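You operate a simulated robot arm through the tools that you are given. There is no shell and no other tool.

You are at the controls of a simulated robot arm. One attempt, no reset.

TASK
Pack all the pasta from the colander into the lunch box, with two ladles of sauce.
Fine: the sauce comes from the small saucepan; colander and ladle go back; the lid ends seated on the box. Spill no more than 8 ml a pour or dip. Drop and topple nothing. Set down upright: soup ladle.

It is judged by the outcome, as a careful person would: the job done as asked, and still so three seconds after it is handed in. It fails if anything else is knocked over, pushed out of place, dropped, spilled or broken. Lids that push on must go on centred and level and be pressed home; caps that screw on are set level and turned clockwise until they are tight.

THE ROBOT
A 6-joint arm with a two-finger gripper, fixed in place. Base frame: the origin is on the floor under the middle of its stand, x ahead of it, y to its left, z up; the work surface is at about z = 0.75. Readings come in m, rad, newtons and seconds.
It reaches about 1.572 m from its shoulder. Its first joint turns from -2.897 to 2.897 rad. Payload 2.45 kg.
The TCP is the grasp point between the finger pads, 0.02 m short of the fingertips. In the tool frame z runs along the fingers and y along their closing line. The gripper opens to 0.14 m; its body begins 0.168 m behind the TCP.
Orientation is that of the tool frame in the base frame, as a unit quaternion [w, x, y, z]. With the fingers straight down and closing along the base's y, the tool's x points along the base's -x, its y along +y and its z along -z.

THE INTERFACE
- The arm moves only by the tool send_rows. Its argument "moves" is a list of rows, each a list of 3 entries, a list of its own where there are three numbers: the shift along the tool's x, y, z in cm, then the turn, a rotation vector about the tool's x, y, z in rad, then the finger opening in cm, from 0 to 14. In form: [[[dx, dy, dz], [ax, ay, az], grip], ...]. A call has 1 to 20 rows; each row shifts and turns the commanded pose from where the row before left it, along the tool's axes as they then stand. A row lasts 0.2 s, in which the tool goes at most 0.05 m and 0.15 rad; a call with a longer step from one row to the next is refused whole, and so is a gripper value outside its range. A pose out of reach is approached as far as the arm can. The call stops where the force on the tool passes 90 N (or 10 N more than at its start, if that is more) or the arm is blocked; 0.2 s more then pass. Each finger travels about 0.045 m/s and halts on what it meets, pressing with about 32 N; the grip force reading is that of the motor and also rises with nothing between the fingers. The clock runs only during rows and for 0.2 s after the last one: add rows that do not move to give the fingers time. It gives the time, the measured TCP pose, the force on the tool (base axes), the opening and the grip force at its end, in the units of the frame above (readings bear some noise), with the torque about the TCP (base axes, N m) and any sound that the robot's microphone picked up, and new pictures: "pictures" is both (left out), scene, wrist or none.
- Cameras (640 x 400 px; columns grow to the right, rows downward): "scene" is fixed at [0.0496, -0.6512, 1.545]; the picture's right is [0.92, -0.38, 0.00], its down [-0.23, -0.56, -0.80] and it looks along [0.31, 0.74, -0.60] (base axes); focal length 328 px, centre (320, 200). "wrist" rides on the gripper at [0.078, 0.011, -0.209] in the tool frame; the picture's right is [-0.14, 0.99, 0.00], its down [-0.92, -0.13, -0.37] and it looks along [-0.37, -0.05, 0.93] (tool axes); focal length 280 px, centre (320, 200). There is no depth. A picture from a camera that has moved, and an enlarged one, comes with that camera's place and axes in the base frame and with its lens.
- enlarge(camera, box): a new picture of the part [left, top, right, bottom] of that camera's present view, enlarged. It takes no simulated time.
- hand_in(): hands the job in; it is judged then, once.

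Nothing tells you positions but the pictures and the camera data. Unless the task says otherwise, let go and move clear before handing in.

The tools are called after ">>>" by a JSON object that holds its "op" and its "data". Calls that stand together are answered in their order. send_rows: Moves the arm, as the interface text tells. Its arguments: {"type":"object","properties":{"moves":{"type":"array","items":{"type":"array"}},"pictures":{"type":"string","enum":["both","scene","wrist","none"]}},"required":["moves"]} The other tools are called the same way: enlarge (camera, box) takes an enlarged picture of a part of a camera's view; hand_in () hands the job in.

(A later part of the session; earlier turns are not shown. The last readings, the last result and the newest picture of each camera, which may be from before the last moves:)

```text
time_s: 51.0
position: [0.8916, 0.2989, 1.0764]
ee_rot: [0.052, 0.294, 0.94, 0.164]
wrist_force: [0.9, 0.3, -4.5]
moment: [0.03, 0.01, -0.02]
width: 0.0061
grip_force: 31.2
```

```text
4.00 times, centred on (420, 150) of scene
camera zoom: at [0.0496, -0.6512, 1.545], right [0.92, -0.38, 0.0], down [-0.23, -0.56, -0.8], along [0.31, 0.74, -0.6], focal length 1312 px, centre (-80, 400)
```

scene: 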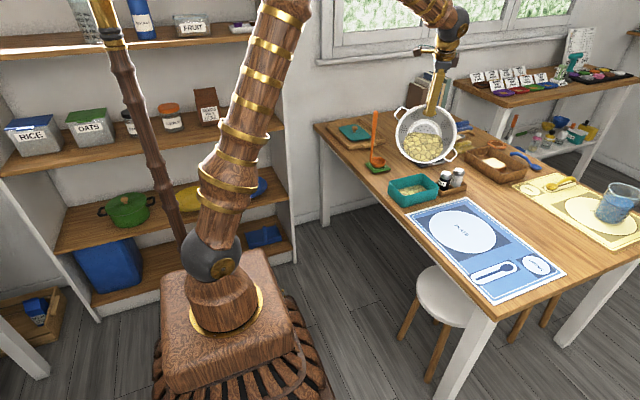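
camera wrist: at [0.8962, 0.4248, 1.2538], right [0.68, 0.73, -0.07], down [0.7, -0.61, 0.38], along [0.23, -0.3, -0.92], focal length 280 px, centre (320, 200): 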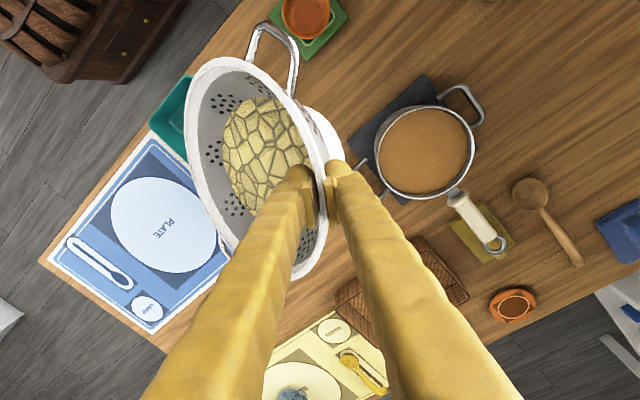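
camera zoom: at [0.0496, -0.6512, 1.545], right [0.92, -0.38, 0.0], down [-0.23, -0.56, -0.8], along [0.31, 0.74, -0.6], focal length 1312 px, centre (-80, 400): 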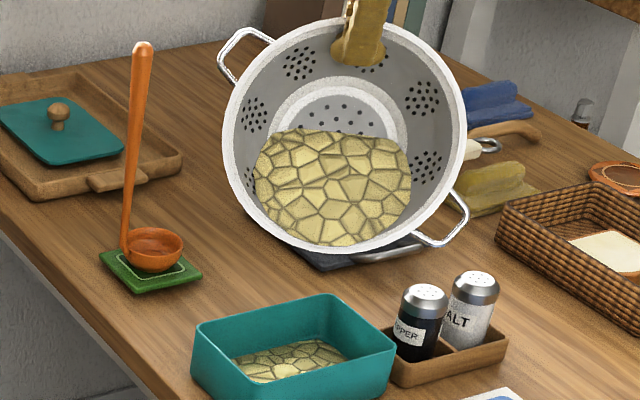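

Flow paused with part of the pasta in the box. I continue tilting about the lip in small steps.

>>> {"op": "send_rows", "data": {"moves": [[[0, -0.765, -0.603], [-0.0524, 0, 0], 0], [[0, 0, 0], [0, 0, 0], 0], [[0, 0, 0], [0, 0, 0], 0], [[0, -0.764, -0.603], [-0.0523, 0, 0], 0], [[0, 0, 0], [0, 0, 0], 0], [[0, 0, 0], [0, 0, 0], 0], [[0, 0, 0], [0, 0, 0], 0]], "pictures": "scene"}}

>>> {"op": "enlarge", "data": {"camera": "scene", "box": [340, 100, 500, 200]}}

```text
time_s: 52.6
position: [0.8807, 0.2847, 1.0827]
ee_rot: [0.067, 0.291, 0.93, 0.213]
wrist_force: [0.3, -0.2, -4.1]
moment: [0.0, -0.01, -0.01]
width: 0.0062
grip_force: 31.5
```

scene: 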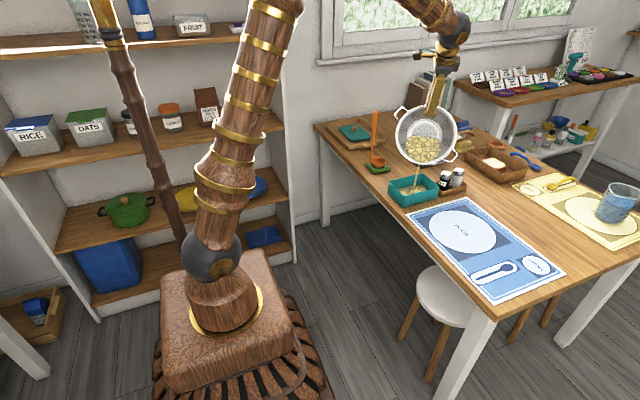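

```text
4.00 times, centred on (420, 150) of scene
camera zoom: at [0.0496, -0.6512, 1.545], right [0.92, -0.38, 0.0], down [-0.23, -0.56, -0.8], along [0.31, 0.74, -0.6], focal length 1312 px, centre (-80, 400)
```

zoom: 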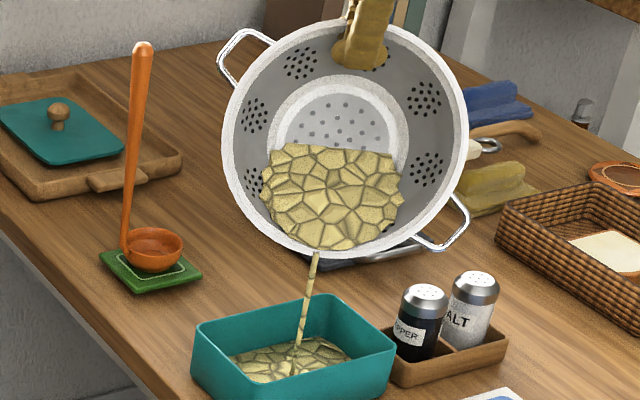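

Working well, with the stream landing near the box centre. I keep going in the same way.

>>> {"op": "send_rows", "data": {"moves": [[[0, 0, 0], [0, 0, 0], 0], [[0, 0, 0], [0, 0, 0], 0], [[0, -0.682, -0.839], [-0.0524, 0, 0], 0], [[0, 0, 0], [0, 0, 0], 0], [[0, 0, 0], [0, 0, 0], 0], [[0, 0, 0], [0, 0, 0], 0], [[0, -0.681, -0.838], [-0.0523, 0, 0], 0], [[0, 0, 0], [0, 0, 0], 0], [[0, 0, 0], [0, 0, 0], 0], [[0, 0, 0], [0, 0, 0], 0]], "pictures": "scene"}}

>>> {"op": "enlarge", "data": {"camera": "scene", "box": [340, 100, 500, 200]}}

```text
time_s: 54.8
position: [0.8685, 0.2682, 1.0899]
ee_rot: [0.082, 0.289, 0.917, 0.263]
wrist_force: [0.9, -0.2, -3.3]
moment: [-0.04, 0.01, -0.02]
width: 0.0059
grip_force: 31.3
```

scene: 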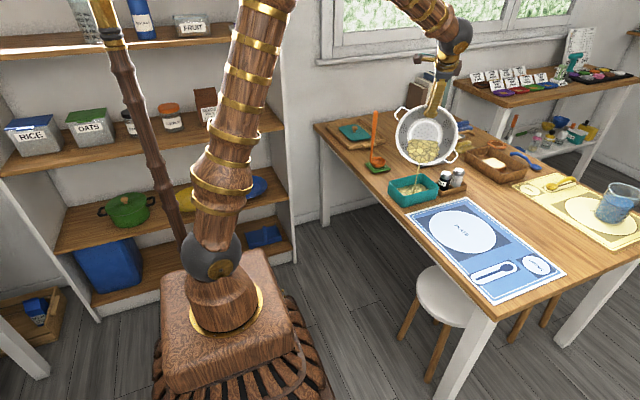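

```text
4.00 times, centred on (420, 150) of scene
camera zoom: at [0.0496, -0.6512, 1.545], right [0.92, -0.38, 0.0], down [-0.23, -0.56, -0.8], along [0.31, 0.74, -0.6], focal length 1312 px, centre (-80, 400)
```

zoom: 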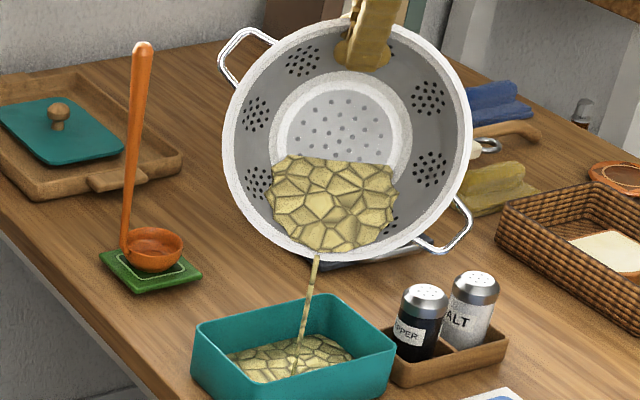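

>>> {"op": "send_rows", "data": {"moves": [[[0, 0, 0], [0, 0, 0], 0], [[0, 0, 0], [0, 0, 0], 0], [[0, -0.684, -0.84], [-0.0524, 0, 0], 0], [[0, 0, 0], [0, 0, 0], 0], [[0, 0, 0], [0, 0, 0], 0], [[0, 0, 0], [0, 0, 0], 0], [[0, -0.683, -0.84], [-0.0523, 0, 0], 0], [[0, 0, 0], [0, 0, 0], 0], [[0, 0, 0], [0, 0, 0], 0], [[0, 0, 0], [0, 0, 0], 0], [[0, -0.684, -0.839], [-0.0524, 0, 0], 0], [[0, 0, 0], [0, 0, 0], 0], [[0, 0, 0], [0, 0, 0], 0], [[0, 0, 0], [0, 0, 0], 0], [[0, -0.683, -0.838], [-0.0523, 0, 0], 0], [[0, 0, 0], [0, 0, 0], 0], [[0, 0, 0], [0, 0, 0], 0], [[0, 0, 0], [0, 0, 0], 0]], "pictures": "scene"}}

>>> {"op": "enlarge", "data": {"camera": "scene", "box": [340, 100, 500, 200]}}

```text
time_s: 58.6
position: [0.8459, 0.2332, 1.1]
ee_rot: [0.111, 0.278, 0.885, 0.357]
wrist_force: [0.6, 0.1, -3.1]
moment: [-0.07, 0.03, -0.06]
width: 0.0058
grip_force: 31.3
```

scene: 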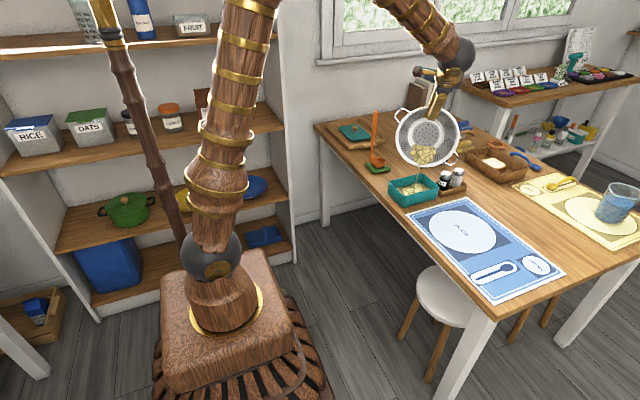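

```text
4.00 times, centred on (420, 150) of scene
camera zoom: at [0.0496, -0.6512, 1.545], right [0.92, -0.38, 0.0], down [-0.23, -0.56, -0.8], along [0.31, 0.74, -0.6], focal length 1312 px, centre (-80, 400)
```

zoom: 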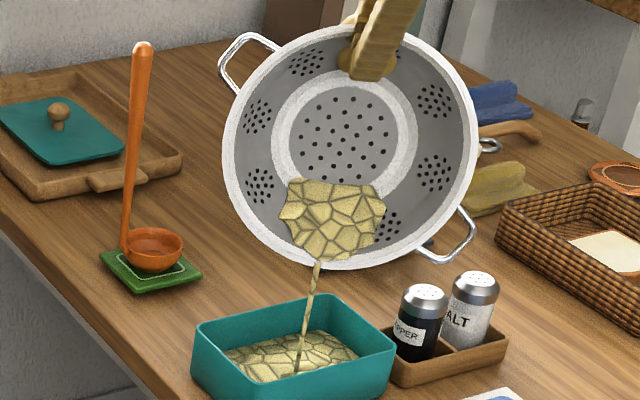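

Good: about two-thirds is out. I continue past 90°.

>>> {"op": "send_rows", "data": {"moves": [[[0, 0, 0], [0, 0, 0], 0], [[0, -0.679, -0.837], [-0.0524, 0, 0], 0], [[0, 0, 0], [0, 0, 0], 0], [[0, 0, 0], [0, 0, 0], 0], [[0, 0, 0], [0, 0, 0], 0], [[0, -0.679, -0.837], [-0.0523, 0, 0], 0], [[0, 0, 0], [0, 0, 0], 0], [[0, 0, 0], [0, 0, 0], 0], [[0, 0, 0], [0, 0, 0], 0], [[0, -0.679, -0.84], [-0.0524, 0, 0], 0], [[0, 0, 0], [0, 0, 0], 0], [[0, 0, 0], [0, 0, 0], 0], [[0, 0, 0], [0, 0, 0], 0], [[0, -0.678, -0.841], [-0.0523, 0, 0], 0], [[0, 0, 0], [0, 0, 0], 0], [[0, 0, 0], [0, 0, 0], 0], [[0, 0, 0], [0, 0, 0], 0]], "pictures": "scene"}}

>>> {"op": "enlarge", "data": {"camera": "scene", "box": [340, 100, 500, 200]}}

```text
time_s: 62.2
position: [0.8206, 0.198, 1.1028]
ee_rot: [0.14, 0.264, 0.843, 0.448]
wrist_force: [0.2, -1.2, -2.7]
moment: [-0.1, 0.03, 0.02]
width: 0.0058
grip_force: 31.0
```

scene: 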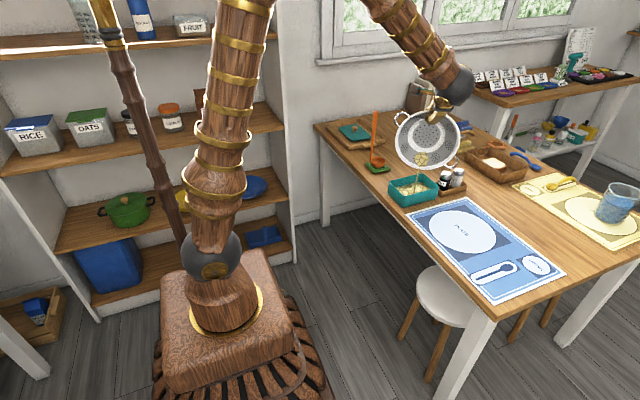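

```text
4.00 times, centred on (420, 150) of scene
camera zoom: at [0.0496, -0.6512, 1.545], right [0.92, -0.38, 0.0], down [-0.23, -0.56, -0.8], along [0.31, 0.74, -0.6], focal length 1312 px, centre (-80, 400)
```

zoom: 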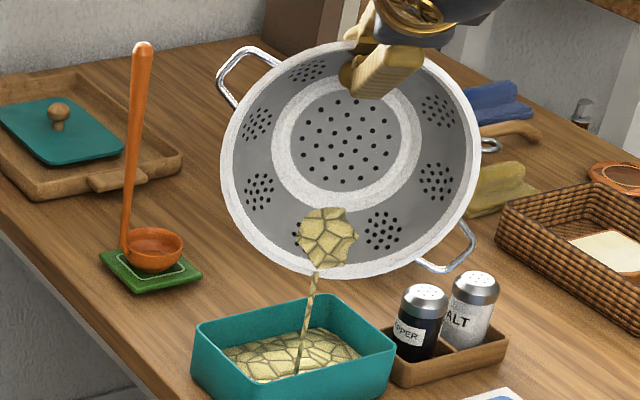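

Nearly empty. I continue to about 111° with pauses.

>>> {"op": "send_rows", "data": {"moves": [[[0, 0, 0], [0, 0, 0], 0], [[0, -0.684, -0.835], [-0.0524, 0, 0], 0], [[0, 0, 0], [0, 0, 0], 0], [[0, 0, 0], [0, 0, 0], 0], [[0, 0, 0], [0, 0, 0], 0], [[0, -0.684, -0.835], [-0.0523, 0, 0], 0], [[0, 0, 0], [0, 0, 0], 0], [[0, 0, 0], [0, 0, 0], 0], [[0, 0, 0], [0, 0, 0], 0], [[0, -0.685, -0.842], [-0.0524, 0, 0], 0], [[0, 0, 0], [0, 0, 0], 0], [[0, 0, 0], [0, 0, 0], 0], [[0, 0, 0], [0, 0, 0], 0], [[0, -0.686, -0.842], [-0.0523, 0, 0], 0], [[0, 0, 0], [0, 0, 0], 0], [[0, 0, 0], [0, 0, 0], 0], [[0, 0, 0], [0, 0, 0], 0]], "pictures": "scene"}}

>>> {"op": "enlarge", "data": {"camera": "scene", "box": [340, 100, 500, 200]}}

```text
time_s: 65.8
position: [0.7953, 0.1628, 1.0982]
ee_rot: [0.167, 0.249, 0.792, 0.532]
wrist_force: [1.5, 0.1, -3.1]
moment: [-0.11, 0.1, 0.01]
width: 0.0058
grip_force: 31.3
```

scene: 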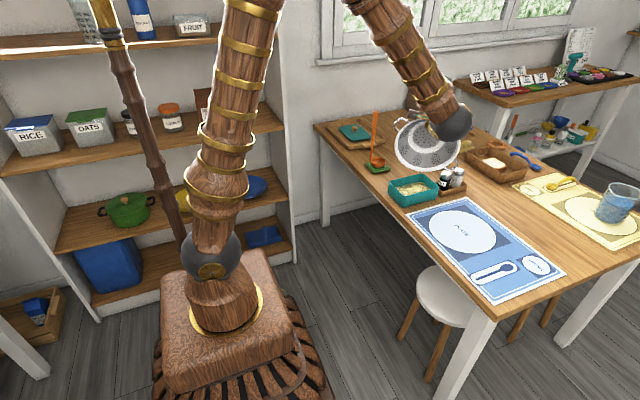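

```text
4.00 times, centred on (420, 150) of scene
camera zoom: at [0.0496, -0.6512, 1.545], right [0.92, -0.38, 0.0], down [-0.23, -0.56, -0.8], along [0.31, 0.74, -0.6], focal length 1312 px, centre (-80, 400)
```

zoom: 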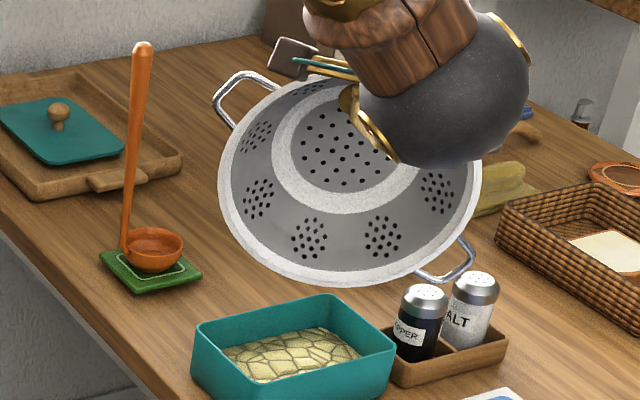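

The colander is empty and all the pasta is in the box. I pause briefly, then raise it, back it off a little and tilt it back upright.

>>> {"op": "send_rows", "data": {"moves": [[[0, 0, 0], [0, 0, 0], 0], [[0, 0, 0], [0, 0, 0], 0], [[0, 0, 0], [0, 0, 0], 0], [[0, 1.16, -0.47], [0, 0, 0], 0], [[0, 2.318, -0.937], [0, 0, 0], 0], [[0, 2.318, -0.937], [0, 0, 0], 0], [[0, 2.318, -0.937], [0, 0, 0], 0], [[0, 1.16, -0.47], [0, 0, 0], 0], [[0, -1.0, -2.473], [0, 0, 0], 0], [[0, -1.0, -2.473], [0, 0, 0], 0], [[0, -1.0, -2.473], [0, 0, 0], 0], [[0, 0.638, 0.872], [0.0524, 0, 0], 0], [[0, 1.276, 1.744], [0.1047, 0, 0], 0], [[0, 1.276, 1.744], [0.1047, 0, 0], 0], [[0, 1.276, 1.744], [0.1047, 0, 0], 0], [[0, 1.276, 1.744], [0.1047, 0, 0], 0], [[0, 0, 0], [0, 0, 0], 0]], "pictures": "both"}}

```text
time_s: 69.4
position: [0.8047, 0.1773, 1.2032]
ee_rot: [0.105, 0.281, 0.894, 0.332]
wrist_force: [0.2, -0.1, -3.1]
moment: [-0.06, 0.03, 0.03]
width: 0.0059
grip_force: 31.6
camera wrist: at [0.6676, 0.1181, 1.3692], right [0.54, 0.54, 0.65], down [0.56, -0.8, 0.2], along [0.62, 0.26, -0.74], focal length 280 px, centre (320, 200)
```

scene: 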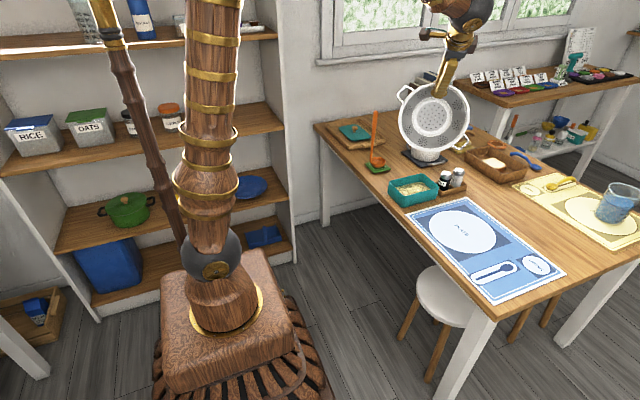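
wrist: 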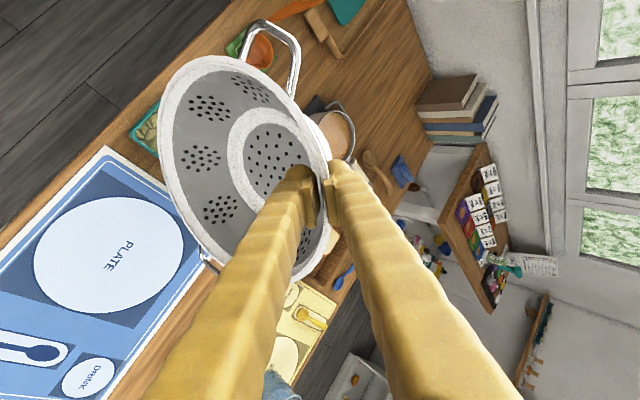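

The colander is empty, and the box with the pasta looks undisturbed. I rotate it the rest of the way back to level.

>>> {"op": "send_rows", "data": {"moves": [[[0, 1.276, 1.744], [0.1047, 0, 0], 0], [[0, 1.276, 1.744], [0.1047, 0, 0], 0], [[0, 1.276, 1.744], [0.1047, 0, 0], 0], [[0, 1.276, 1.744], [0.1047, 0, 0], 0], [[0, 1.276, 1.744], [0.1047, 0, 0], 0], [[0, 1.276, 1.744], [0.1047, 0, 0], 0], [[0, 1.276, 1.744], [0.1047, 0, 0], 0], [[0, 1.276, 1.744], [0.1047, 0, 0], 0], [[0, 1.276, 1.744], [0.1047, 0, 0], 0], [[0, 1.276, 1.744], [0.1047, 0, 0], 0], [[0, 1.276, 1.744], [0.1047, 0, 0], 0], [[0, 1.276, 1.744], [0.1047, 0, 0], 0], [[0, 0, 0], [0, 0, 0], 0]], "pictures": "both"}}

```text
time_s: 72.2
position: [0.9039, 0.3161, 1.0263]
ee_rot: [-0.08, 0.288, 0.919, -0.257]
wrist_force: [0.2, -0.7, -1.9]
moment: [0.23, -0.16, -0.02]
width: 0.006
grip_force: 31.2
camera wrist: at [0.9064, 0.4589, 1.2008], right [0.6, 0.62, -0.51], down [0.8, -0.46, 0.38], along [0.0, -0.64, -0.77], focal length 280 px, centre (320, 200)
```

scene: 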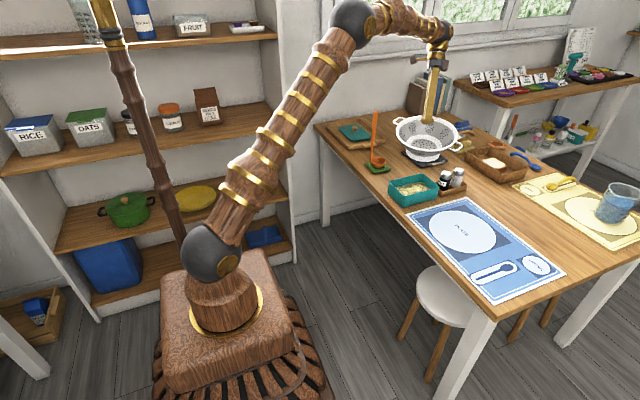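
wrist: 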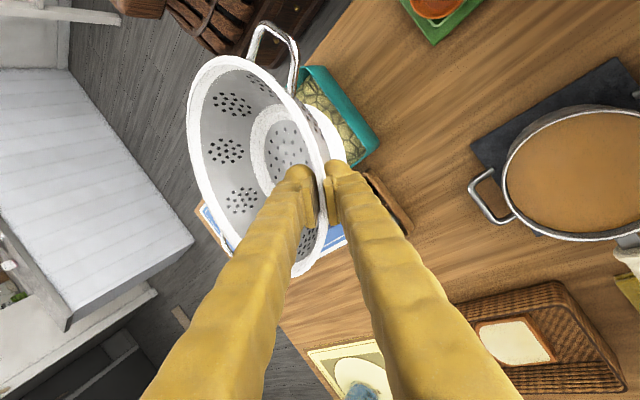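

Level to within about 9°, with the box and pasta clearly fine. I finish levelling and carry the colander back the way it came.

>>> {"op": "send_rows", "data": {"moves": [[[0, 0, 0], [0.0785, 0, 0], 0], [[0, 0, 0], [0.0785, 0, 0], 0], [[-0.73, -0.945, 0.835], [0, 0, 0], 0], [[-1.455, -1.889, 1.67], [0, 0, 0], 0], [[-1.455, -1.889, 1.67], [0, 0, 0], 0], [[-1.455, -1.889, 1.67], [0, 0, 0], 0], [[-1.455, -1.889, 1.67], [0, 0, 0], 0], [[-1.455, -1.889, 1.67], [0, 0, 0], 0], [[-1.455, -1.889, 1.67], [0, 0, 0], 0], [[-1.455, -1.889, 1.67], [0, 0, 0], 0], [[-1.455, -1.889, 1.67], [0, 0, 0], 0], [[-1.455, -1.889, 1.67], [0, 0, 0], 0], [[-1.455, -1.889, 1.67], [0, 0, 0], 0], [[-1.455, -1.889, 1.67], [0, 0, 0], 0], [[-1.455, -1.889, 1.67], [0, 0, 0], 0], [[-1.455, -1.889, 1.67], [0, 0, 0], 0], [[-1.455, -1.889, 1.67], [0, 0, 0], 0], [[-0.73, -0.945, 0.835], [0, 0, 0], 0], [[0, 0, 0], [0, 0, 0], 0]], "pictures": "scene"}}

```text
time_s: 76.2
position: [0.867, -0.1207, 1.0201]
ee_rot: [-0.102, 0.281, 0.896, -0.328]
wrist_force: [0.2, -0.8, -3.0]
moment: [0.2, -0.13, -0.04]
width: 0.006
grip_force: 31.3
```

scene: 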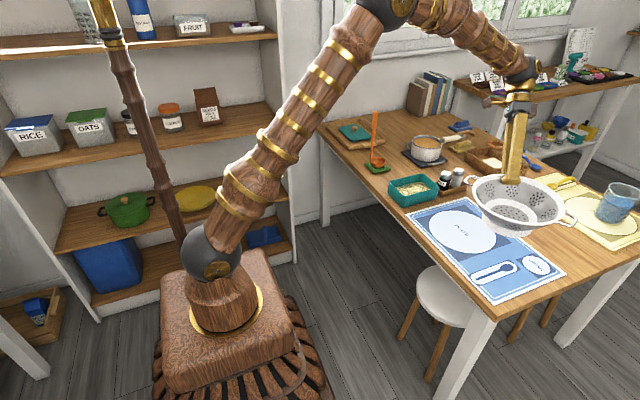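

Back at the earlier pose with a steady grip. Now I yaw back 55°.

>>> {"op": "send_rows", "data": {"moves": [[[0, 0, 0], [0, 0.0387, 0.046], 0], [[0, 0, 0], [0, 0.0709, 0.0843], 0], [[0, 0, 0], [0, 0.0774, 0.0919], 0], [[0, 0, 0], [0, 0.0774, 0.0919], 0], [[0, 0, 0], [0, 0.0774, 0.0919], 0], [[0, 0, 0], [0, 0.0774, 0.0919], 0], [[0, 0, 0], [0, 0.0774, 0.0919], 0], [[0, 0, 0], [0, 0.0774, 0.0919], 0], [[0, 0, 0], [0, 0.0451, 0.0536], 0], [[0, 0, 0], [0, 0, 0], 0]], "pictures": "both"}}

>>> {"op": "enlarge", "data": {"camera": "scene", "box": [400, 130, 560, 230]}}

```text
time_s: 78.4
position: [0.8671, -0.1206, 1.0204]
ee_rot: [-0.241, 0.664, 0.665, -0.244]
wrist_force: [-0.1, -0.4, -3.2]
moment: [0.0, -0.29, -0.01]
width: 0.006
grip_force: 31.1
camera wrist: at [1.0099, -0.0395, 1.1732], right [0.76, -0.14, -0.64], down [0.14, -0.92, 0.37], along [-0.64, -0.37, -0.68], focal length 280 px, centre (320, 200)
```

scene: 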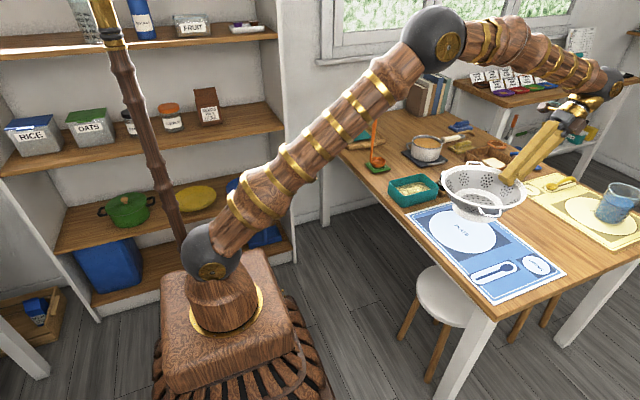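
wrist: 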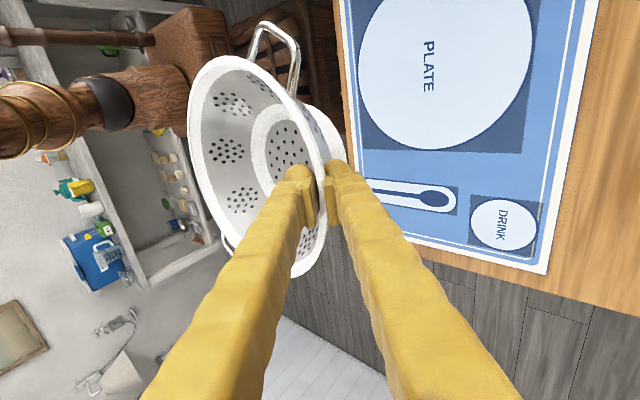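

```text
4.00 times, centred on (480, 180) of scene
camera zoom: at [0.0496, -0.6512, 1.545], right [0.92, -0.38, 0.0], down [-0.23, -0.56, -0.8], along [0.31, 0.74, -0.6], focal length 1312 px, centre (-320, 280)
```

zoom: 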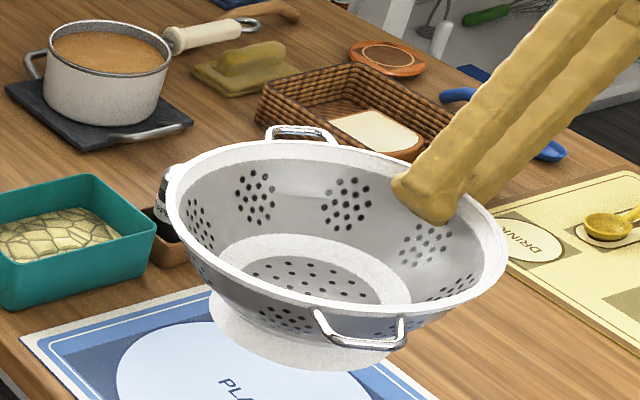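

The colander is held slightly tilted, with its (-x,+y) side low by roughly 6-7°. I correct that in the air so it sets down flat, then check.

>>> {"op": "send_rows", "data": {"moves": [[[0, 0, 0], [0.052, 0.024, -0.0205], 0], [[0, 0, 0], [0.052, 0.024, -0.0205], 0], [[0, 0, 0], [0, 0, 0], 0]], "pictures": "both"}}

>>> {"op": "enlarge", "data": {"camera": "scene", "box": [432, 155, 544, 225]}}

```text
time_s: 79.2
position: [0.8564, -0.1185, 1.0105]
ee_rot: [-0.295, 0.643, 0.66, -0.254]
wrist_force: [0.8, 0.8, -2.5]
moment: [-0.01, -0.23, -0.01]
width: 0.0061
grip_force: 31.5
out of reach, approached as far as the arm can: row 2
camera wrist: at [1.0135, -0.0477, 1.1544], right [0.69, -0.09, -0.72], down [0.17, -0.94, 0.29], along [-0.7, -0.33, -0.63], focal length 280 px, centre (320, 200)
```

scene: 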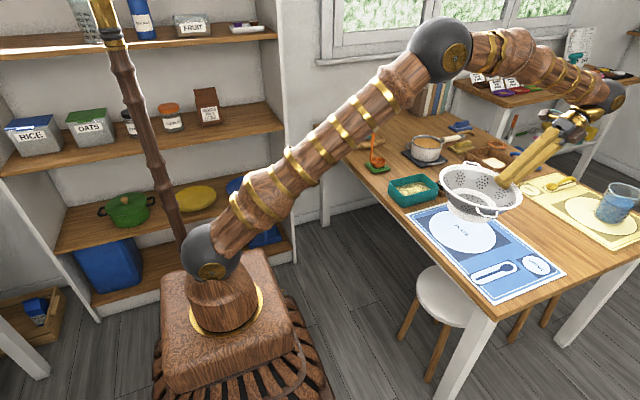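
wrist: 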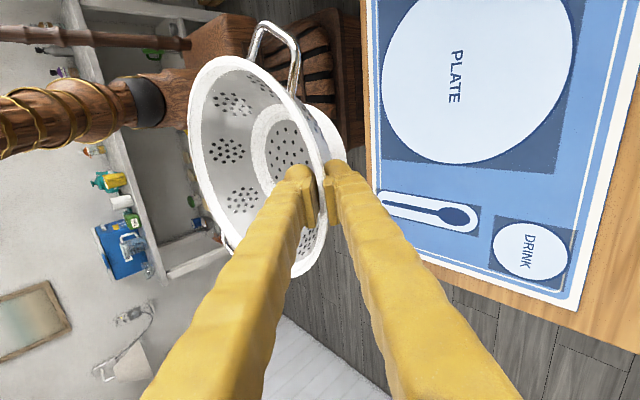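

```text
5.71 times, centred on (488, 190) of scene
camera zoom: at [0.0496, -0.6512, 1.545], right [0.92, -0.38, 0.0], down [-0.23, -0.56, -0.8], along [0.31, 0.74, -0.6], focal length 1875 px, centre (-640, 257)
```

zoom: 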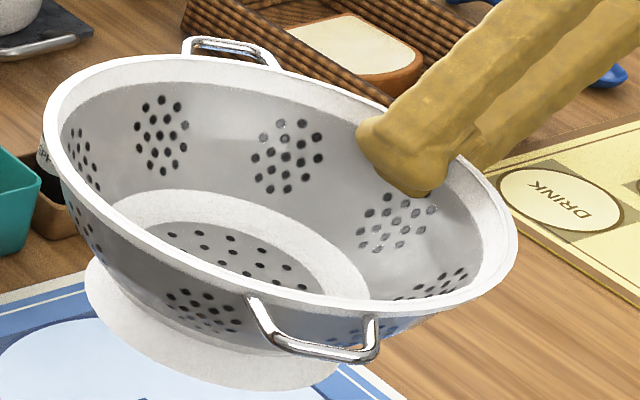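

It looks level to within a couple of degrees now. I lower it first, then move outward just above the mat to its original spot.

>>> {"op": "send_rows", "data": {"moves": [[[-0.16, 2.02, 1.507], [0, 0, 0], 0], [[-0.16, 2.02, 1.507], [0, 0, 0], 0], [[-0.16, 2.02, 1.507], [0, 0, 0], 0], [[-0.16, 2.02, 1.507], [0, 0, 0], 0], [[-0.16, 2.02, 1.507], [0, 0, 0], 0], [[-0.16, 2.02, 1.507], [0, 0, 0], 0], [[0.01, 1.418, -1.238], [0, 0, 0], 0], [[0.01, 1.418, -1.238], [0, 0, 0], 0], [[0.01, 1.418, -1.238], [0, 0, 0], 0], [[0.01, 1.418, -1.238], [0, 0, 0], 0], [[0, 0, 0], [0, 0, 0], 0]], "pictures": "both"}}

>>> {"op": "enlarge", "data": {"camera": "scene", "box": [430, 190, 542, 260]}}

```text
time_s: 81.6
position: [0.952, -0.1186, 0.8544]
ee_rot: [-0.297, 0.641, 0.659, -0.257]
wrist_force: [-0.5, 0.5, -1.6]
moment: [-0.01, -0.26, 0.0]
width: 0.0059
grip_force: 31.3
camera wrist: at [1.1093, -0.0476, 0.997], right [0.69, -0.09, -0.72], down [0.18, -0.94, 0.29], along [-0.7, -0.33, -0.63], focal length 280 px, centre (320, 200)
```

scene: 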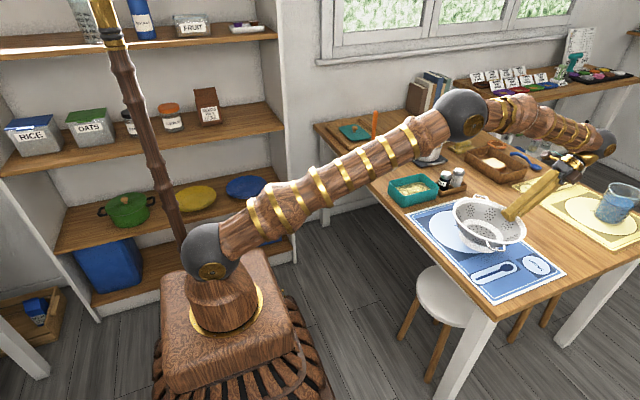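
wrist: 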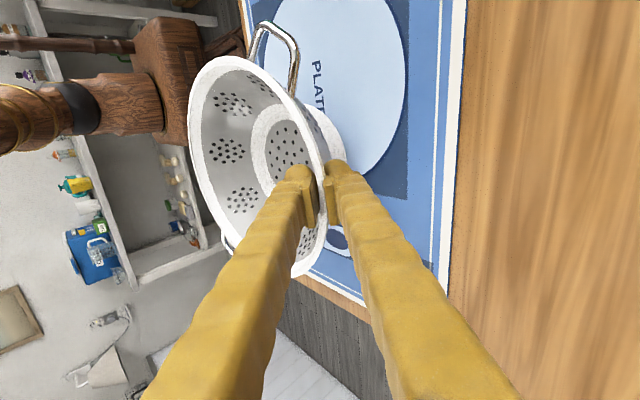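

```text
5.71 times, centred on (486, 225) of scene
camera zoom: at [0.0496, -0.6512, 1.545], right [0.92, -0.38, 0.0], down [-0.23, -0.56, -0.8], along [0.31, 0.74, -0.6], focal length 1875 px, centre (-629, 57)
```

zoom: 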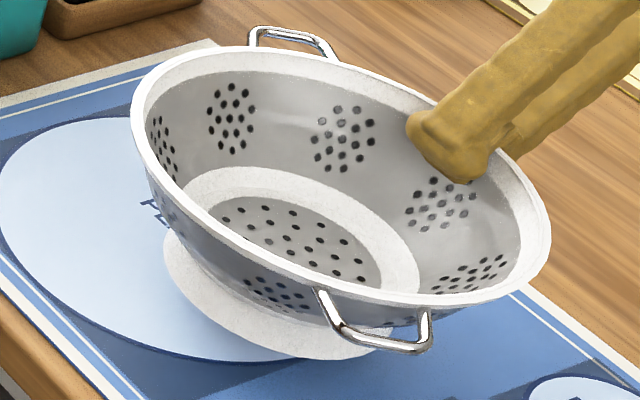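

I slightly over-corrected, so I take half of it back, lower by about 1 cm, and look again.

>>> {"op": "send_rows", "data": {"moves": [[[0, 0, 0], [-0.052, -0.024, 0.0205], 0], [[0, 0.336, 0.365], [0, 0, 0], 0], [[0, 0.336, 0.365], [0, 0, 0], 0], [[0, 0, 0], [0, 0, 0], 0]], "pictures": "scene"}}

>>> {"op": "enlarge", "data": {"camera": "scene", "box": [430, 190, 542, 260]}}

```text
time_s: 82.6
position: [0.9521, -0.1181, 0.843]
ee_rot: [-0.268, 0.653, 0.662, -0.25]
wrist_force: [0.0, 0.6, -3.0]
moment: [0.01, -0.24, 0.0]
width: 0.0062
grip_force: 31.2
```

scene: 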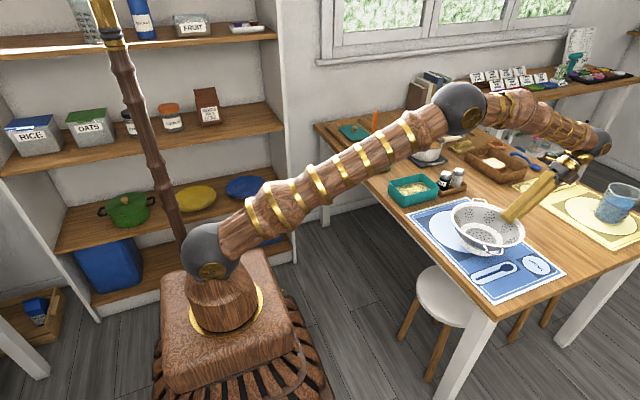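

```text
5.71 times, centred on (486, 225) of scene
camera zoom: at [0.0496, -0.6512, 1.545], right [0.92, -0.38, 0.0], down [-0.23, -0.56, -0.8], along [0.31, 0.74, -0.6], focal length 1875 px, centre (-629, 57)
```

zoom: 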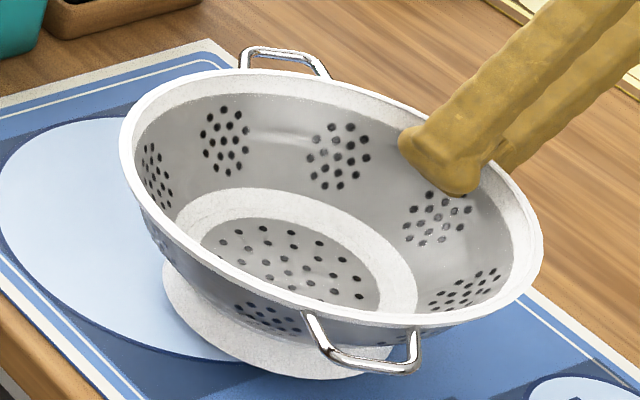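

Nearly level, with a slight yaw from the original grip. I correct the yaw and the remaining tilt, then lower in small steps while watching the force.

>>> {"op": "send_rows", "data": {"moves": [[[0.58, 0, 0], [-0.0133, -0.0189, -0.0641], 0], [[0, 0.204, 0.219], [0, 0, 0], 0], [[0, 0.204, 0.219], [0, 0, 0], 0], [[0, 0, 0], [0, 0, 0], 0]], "pictures": "scene"}}

>>> {"op": "enlarge", "data": {"camera": "scene", "box": [430, 190, 542, 260]}}

```text
time_s: 83.6
position: [0.9501, -0.1129, 0.839]
ee_rot: [-0.267, 0.631, 0.687, -0.242]
wrist_force: [-0.1, -0.7, -2.5]
moment: [-0.03, -0.32, 0.0]
width: 0.0062
grip_force: 32.0
```

scene: 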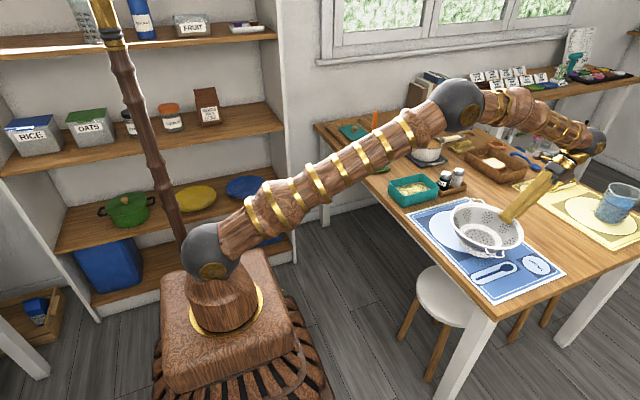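

```text
5.71 times, centred on (486, 225) of scene
camera zoom: at [0.0496, -0.6512, 1.545], right [0.92, -0.38, 0.0], down [-0.23, -0.56, -0.8], along [0.31, 0.74, -0.6], focal length 1875 px, centre (-629, 57)
```

zoom: 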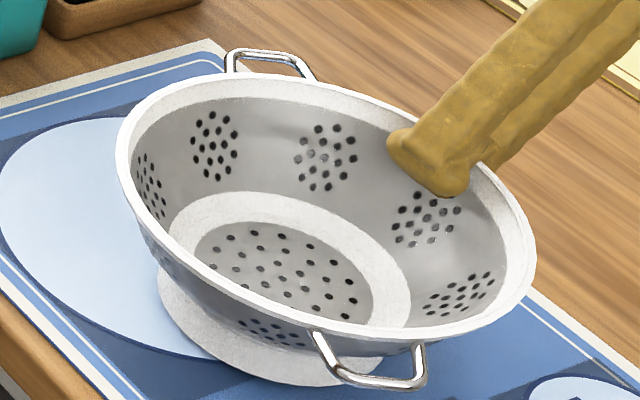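

Position and yaw now match the original within a few millimetres, about 1 cm up. I nudge +x and keep lowering.

>>> {"op": "send_rows", "data": {"moves": [[[0, 0.29, -0.27], [0, 0, 0], 0], [[0, 0.204, 0.219], [0, 0, 0], 0], [[0, 0.204, 0.219], [0, 0, 0], 0], [[0, 0, 0], [0, 0, 0], 0]], "pictures": "none"}}

>>> {"op": "enlarge", "data": {"camera": "scene", "box": [430, 190, 542, 260]}}

```text
time_s: 84.6
position: [0.9552, -0.1129, 0.8338]
ee_rot: [-0.266, 0.631, 0.687, -0.242]
wrist_force: [5.6, -0.8, 11.9]
moment: [-0.35, -0.12, 0.16]
width: 0.0056
grip_force: 31.2
```

```text
5.71 times, centred on (486, 225) of scene
camera zoom: at [0.0496, -0.6512, 1.545], right [0.92, -0.38, 0.0], down [-0.23, -0.56, -0.8], along [0.31, 0.74, -0.6], focal length 1875 px, centre (-629, 57)
```

zoom: 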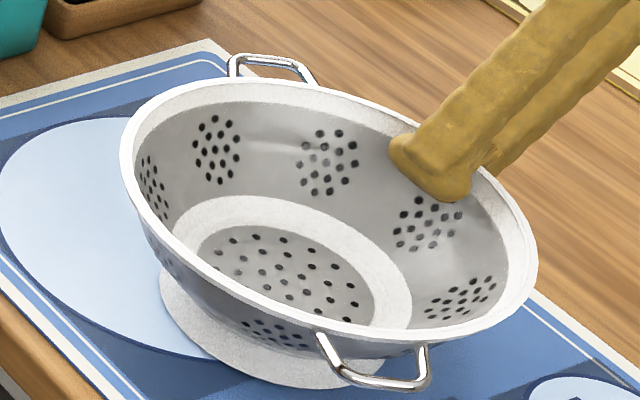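

Contact made with the far foot edge, while the near side is still about 2° high. I ease up slightly and tilt the near side down flat.

>>> {"op": "send_rows", "data": {"moves": [[[0, -0.17, -0.182], [0, 0, 0], 0], [[0, 0, 0], [-0.04, 0, 0], 0], [[0, 0, 0], [0, 0, 0], 0]], "pictures": "none"}}

>>> {"op": "enlarge", "data": {"camera": "scene", "box": [430, 190, 542, 260]}}

```text
time_s: 85.4
position: [0.955, -0.111, 0.835]
ee_rot: [-0.253, 0.637, 0.691, -0.229]
wrist_force: [1.0, -0.2, 1.2]
moment: [-0.2, -0.1, 0.09]
width: 0.0057
grip_force: 31.2
```

```text
5.71 times, centred on (486, 225) of scene
camera zoom: at [0.0496, -0.6512, 1.545], right [0.92, -0.38, 0.0], down [-0.23, -0.56, -0.8], along [0.31, 0.74, -0.6], focal length 1875 px, centre (-629, 57)
```

zoom: 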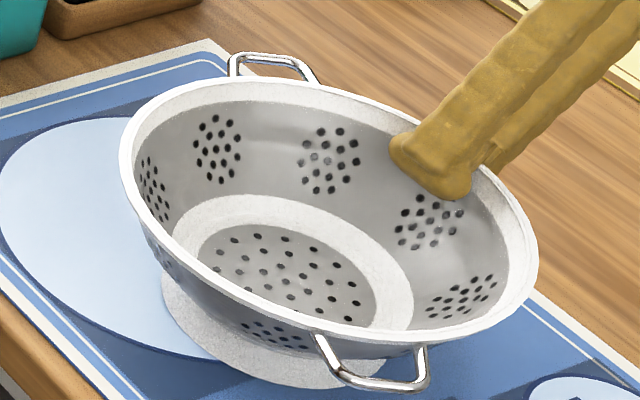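

>>> {"op": "send_rows", "data": {"moves": [[[0, -0.07, -0.075], [-0.03, 0, 0], 0], [[0, 0, 0], [-0.03, 0, 0], 0], [[0, 0, 0], [0, 0, 0], 0]], "pictures": "none"}}

>>> {"op": "enlarge", "data": {"camera": "scene", "box": [430, 190, 542, 260]}}

>>> {"op": "enlarge", "data": {"camera": "wrist", "box": [180, 30, 436, 190]}}

```text
time_s: 86.2
position: [0.9546, -0.1118, 0.8362]
ee_rot: [-0.234, 0.644, 0.697, -0.208]
wrist_force: [-0.1, -0.5, -0.3]
moment: [-0.07, -0.04, -0.06]
width: 0.0061
grip_force: 31.3
```

```text
5.71 times, centred on (486, 225) of scene
camera zoom: at [0.0496, -0.6512, 1.545], right [0.92, -0.38, 0.0], down [-0.23, -0.56, -0.8], along [0.31, 0.74, -0.6], focal length 1875 px, centre (-629, 57)
```

zoom: 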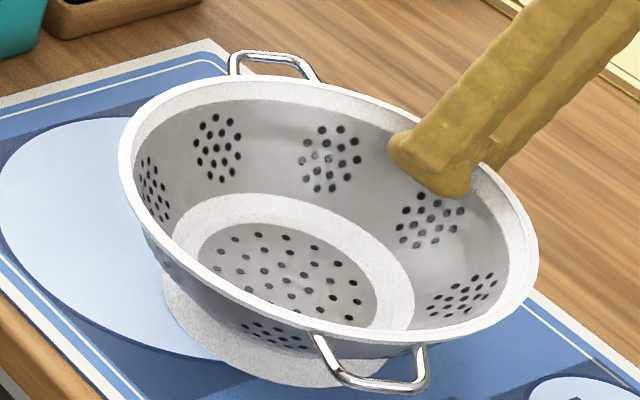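

```text
2.50 times, centred on (308, 110) of wrist
camera zoom: at [1.0829, -0.0334, 1.0035], right [0.8, -0.05, -0.6], down [0.17, -0.93, 0.32], along [-0.57, -0.36, -0.74], focal length 701 px, centre (350, 425)
```

zoom: 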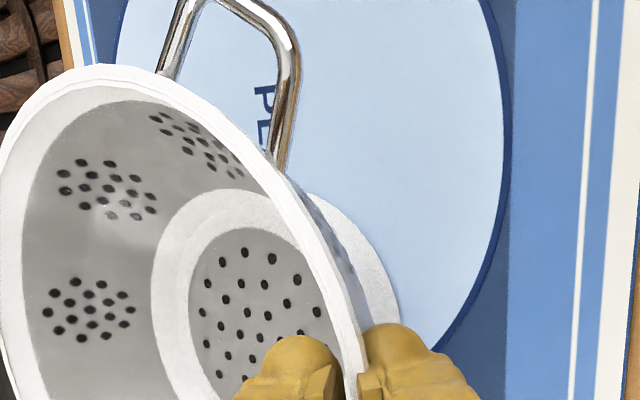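

>>> {"op": "send_rows", "data": {"moves": [[[0, -0.07, -0.075], [-0.025, 0, 0], 0], [[0, 0, 0], [-0.025, 0, 0], 0], [[0, 0, 0], [0, 0, 0], 0]], "pictures": "none"}}

>>> {"op": "enlarge", "data": {"camera": "scene", "box": [430, 190, 542, 260]}}

```text
time_s: 87.0
position: [0.9544, -0.1124, 0.8371]
ee_rot: [-0.219, 0.649, 0.703, -0.191]
wrist_force: [1.6, -0.8, 0.2]
moment: [-0.12, -0.06, 0.04]
width: 0.0061
grip_force: 31.0
```

```text
5.71 times, centred on (486, 225) of scene
camera zoom: at [0.0496, -0.6512, 1.545], right [0.92, -0.38, 0.0], down [-0.23, -0.56, -0.8], along [0.31, 0.74, -0.6], focal length 1875 px, centre (-629, 57)
```

zoom: 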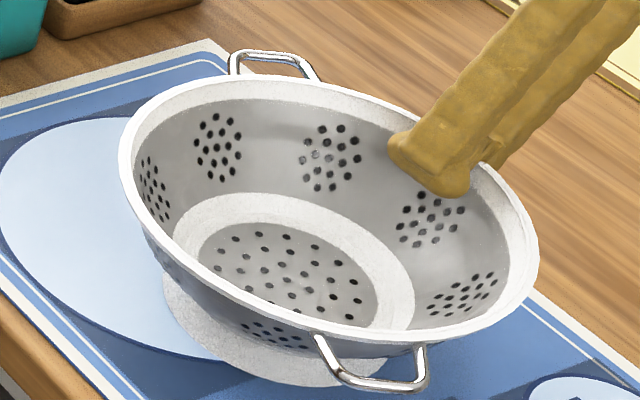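

The colander is sitting flat now: the hand turned but it stayed put, and the table carries its weight, within about a centimetre of its original spot. I release gently.

>>> {"op": "send_rows", "data": {"moves": [[[0, 0, 0], [0, 0, 0], 0.8], [[0, 0, 0], [0, 0, 0], 1.2], [[0, 0, 0], [0, 0, 0], 2], [[0, 0, 0], [0, 0, 0], 3.5], [[0, 0, 0], [0, 0, 0], 5], [[0, 0, 0], [0, 0, 0], 5]], "pictures": "both"}}

>>> {"op": "enlarge", "data": {"camera": "scene", "box": [430, 190, 542, 260]}}

>>> {"op": "enlarge", "data": {"camera": "wrist", "box": [220, 110, 412, 230]}}

```text
time_s: 88.4
position: [0.9542, -0.1109, 0.8374]
ee_rot: [-0.218, 0.65, 0.703, -0.19]
wrist_force: [-0.3, 0.0, 0.0]
moment: [0.0, 0.0, 0.03]
width: 0.0504
grip_force: 0.1
camera wrist: at [1.0748, -0.0341, 1.0104], right [0.83, -0.05, -0.55], down [0.16, -0.93, 0.32], along [-0.54, -0.35, -0.77], focal length 280 px, centre (320, 200)
```

scene: 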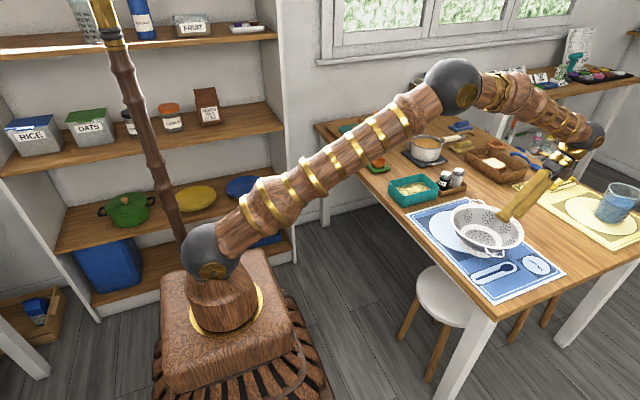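
wrist: 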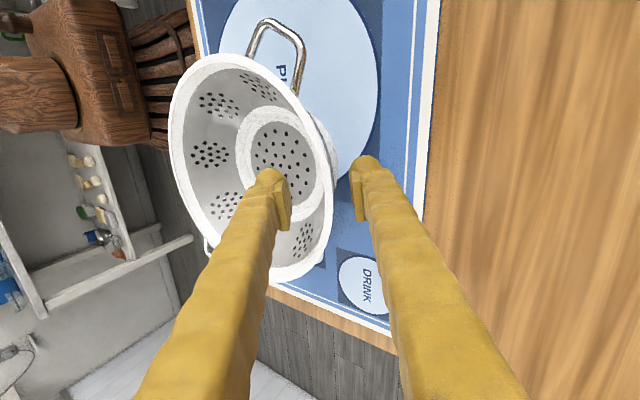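

```text
5.71 times, centred on (486, 225) of scene
camera zoom: at [0.0496, -0.6512, 1.545], right [0.92, -0.38, 0.0], down [-0.23, -0.56, -0.8], along [0.31, 0.74, -0.6], focal length 1875 px, centre (-629, 57)
```

zoom: 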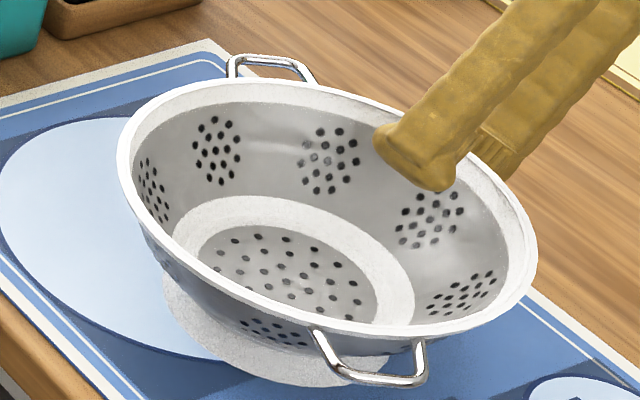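

```text
3.33 times, centred on (316, 170) of wrist
camera zoom: at [1.0748, -0.0341, 1.0104], right [0.83, -0.05, -0.55], down [0.16, -0.93, 0.32], along [-0.54, -0.35, -0.77], focal length 935 px, centre (333, 300)
```

zoom: 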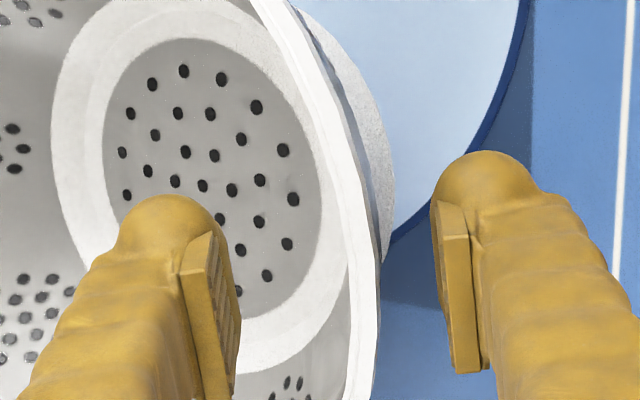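

Released cleanly and the colander is flat on the mat. I back the fingers out along the slope, rise, and turn the hand straight down for the ladle.

>>> {"op": "send_rows", "data": {"moves": [[[0, 0, -2.5], [0, 0, 0], 5], [[0, 0, -2.5], [0, 0, 0], 5], [[0, -2.7, -1.8], [0, 0, 0], 5], [[0, -2.7, -1.8], [0, 0, 0], 6], [[0, -2.7, -1.8], [0, 0, 0], 6], [[0, -2.7, -1.8], [0, 0, 0], 6], [[0, 0, 0], [-0.1187, 0, 0], 6], [[0, 0, 0], [-0.1187, 0, 0], 6], [[0, 0, 0], [-0.1187, 0, 0], 6], [[0, 0, 0], [-0.1187, 0, 0], 6], [[0, 0, 0], [-0.1187, 0, 0], 6], [[0, 0, 0], [0, 0, 0], 6]], "pictures": "scene"}}

>>> {"op": "enlarge", "data": {"camera": "scene", "box": [430, 190, 542, 260]}}

```text
time_s: 91.0
position: [0.9336, -0.1231, 0.999]
ee_rot: [-0.018, 0.685, 0.728, 0.023]
wrist_force: [0.0, 0.1, 1.5]
moment: [0.04, 0.0, 0.0]
width: 0.0603
grip_force: 0.1
```

scene: 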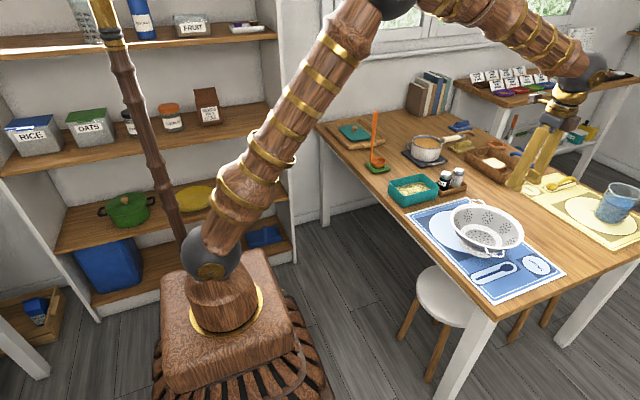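

```text
5.71 times, centred on (486, 225) of scene
camera zoom: at [0.0496, -0.6512, 1.545], right [0.92, -0.38, 0.0], down [-0.23, -0.56, -0.8], along [0.31, 0.74, -0.6], focal length 1875 px, centre (-629, 57)
```

zoom: 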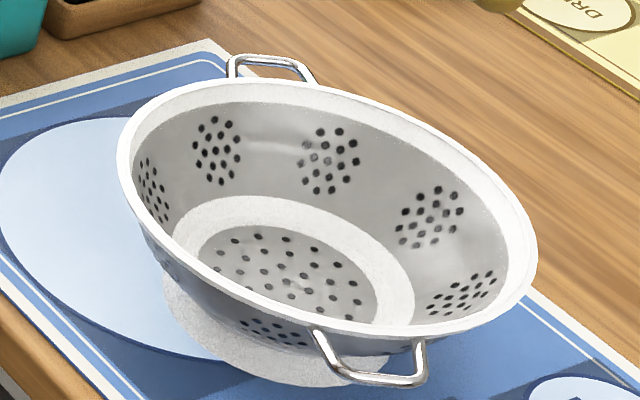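

The colander is back, empty and upright. Now I square the hand up, raise it and turn it to the standard orientation for the ladle.

>>> {"op": "send_rows", "data": {"moves": [[[0, 0, -4], [0, -0.058, 0], 6], [[0, 0, -4], [0, 0, 0], 6], [[0, 0, -4], [0, 0, 0], 6], [[0, 0, 0], [0, 0, -0.13725], 6], [[0, 0, 0], [0, 0, -0.13725], 6], [[0, 0, 0], [0, 0, -0.13725], 6], [[0, 0, 0], [0, 0, -0.13725], 6], [[0, 0, 0], [0, 0, -0.13725], 6], [[0, 0, 0], [0, 0, -0.13725], 6], [[0, 0, 0], [0, 0, -0.13725], 6], [[0, 0, 0], [0, 0, -0.13725], 6], [[0, 0, 0], [0, 0, -0.13725], 6], [[0, 0, 0], [0, 0, -0.13725], 6], [[0, 0, 0], [0, 0, -0.13725], 6], [[0, 0, 0], [0, 0, 0], 6]], "pictures": "none"}}

```text
time_s: 94.2
position: [0.9301, -0.1254, 1.1177]
ee_rot: [0.003, -0.001, 1.0, 0.0]
wrist_force: [0.7, -0.1, 0.1]
moment: [0.01, 0.0, -0.01]
width: 0.0601
grip_force: 0.0
```

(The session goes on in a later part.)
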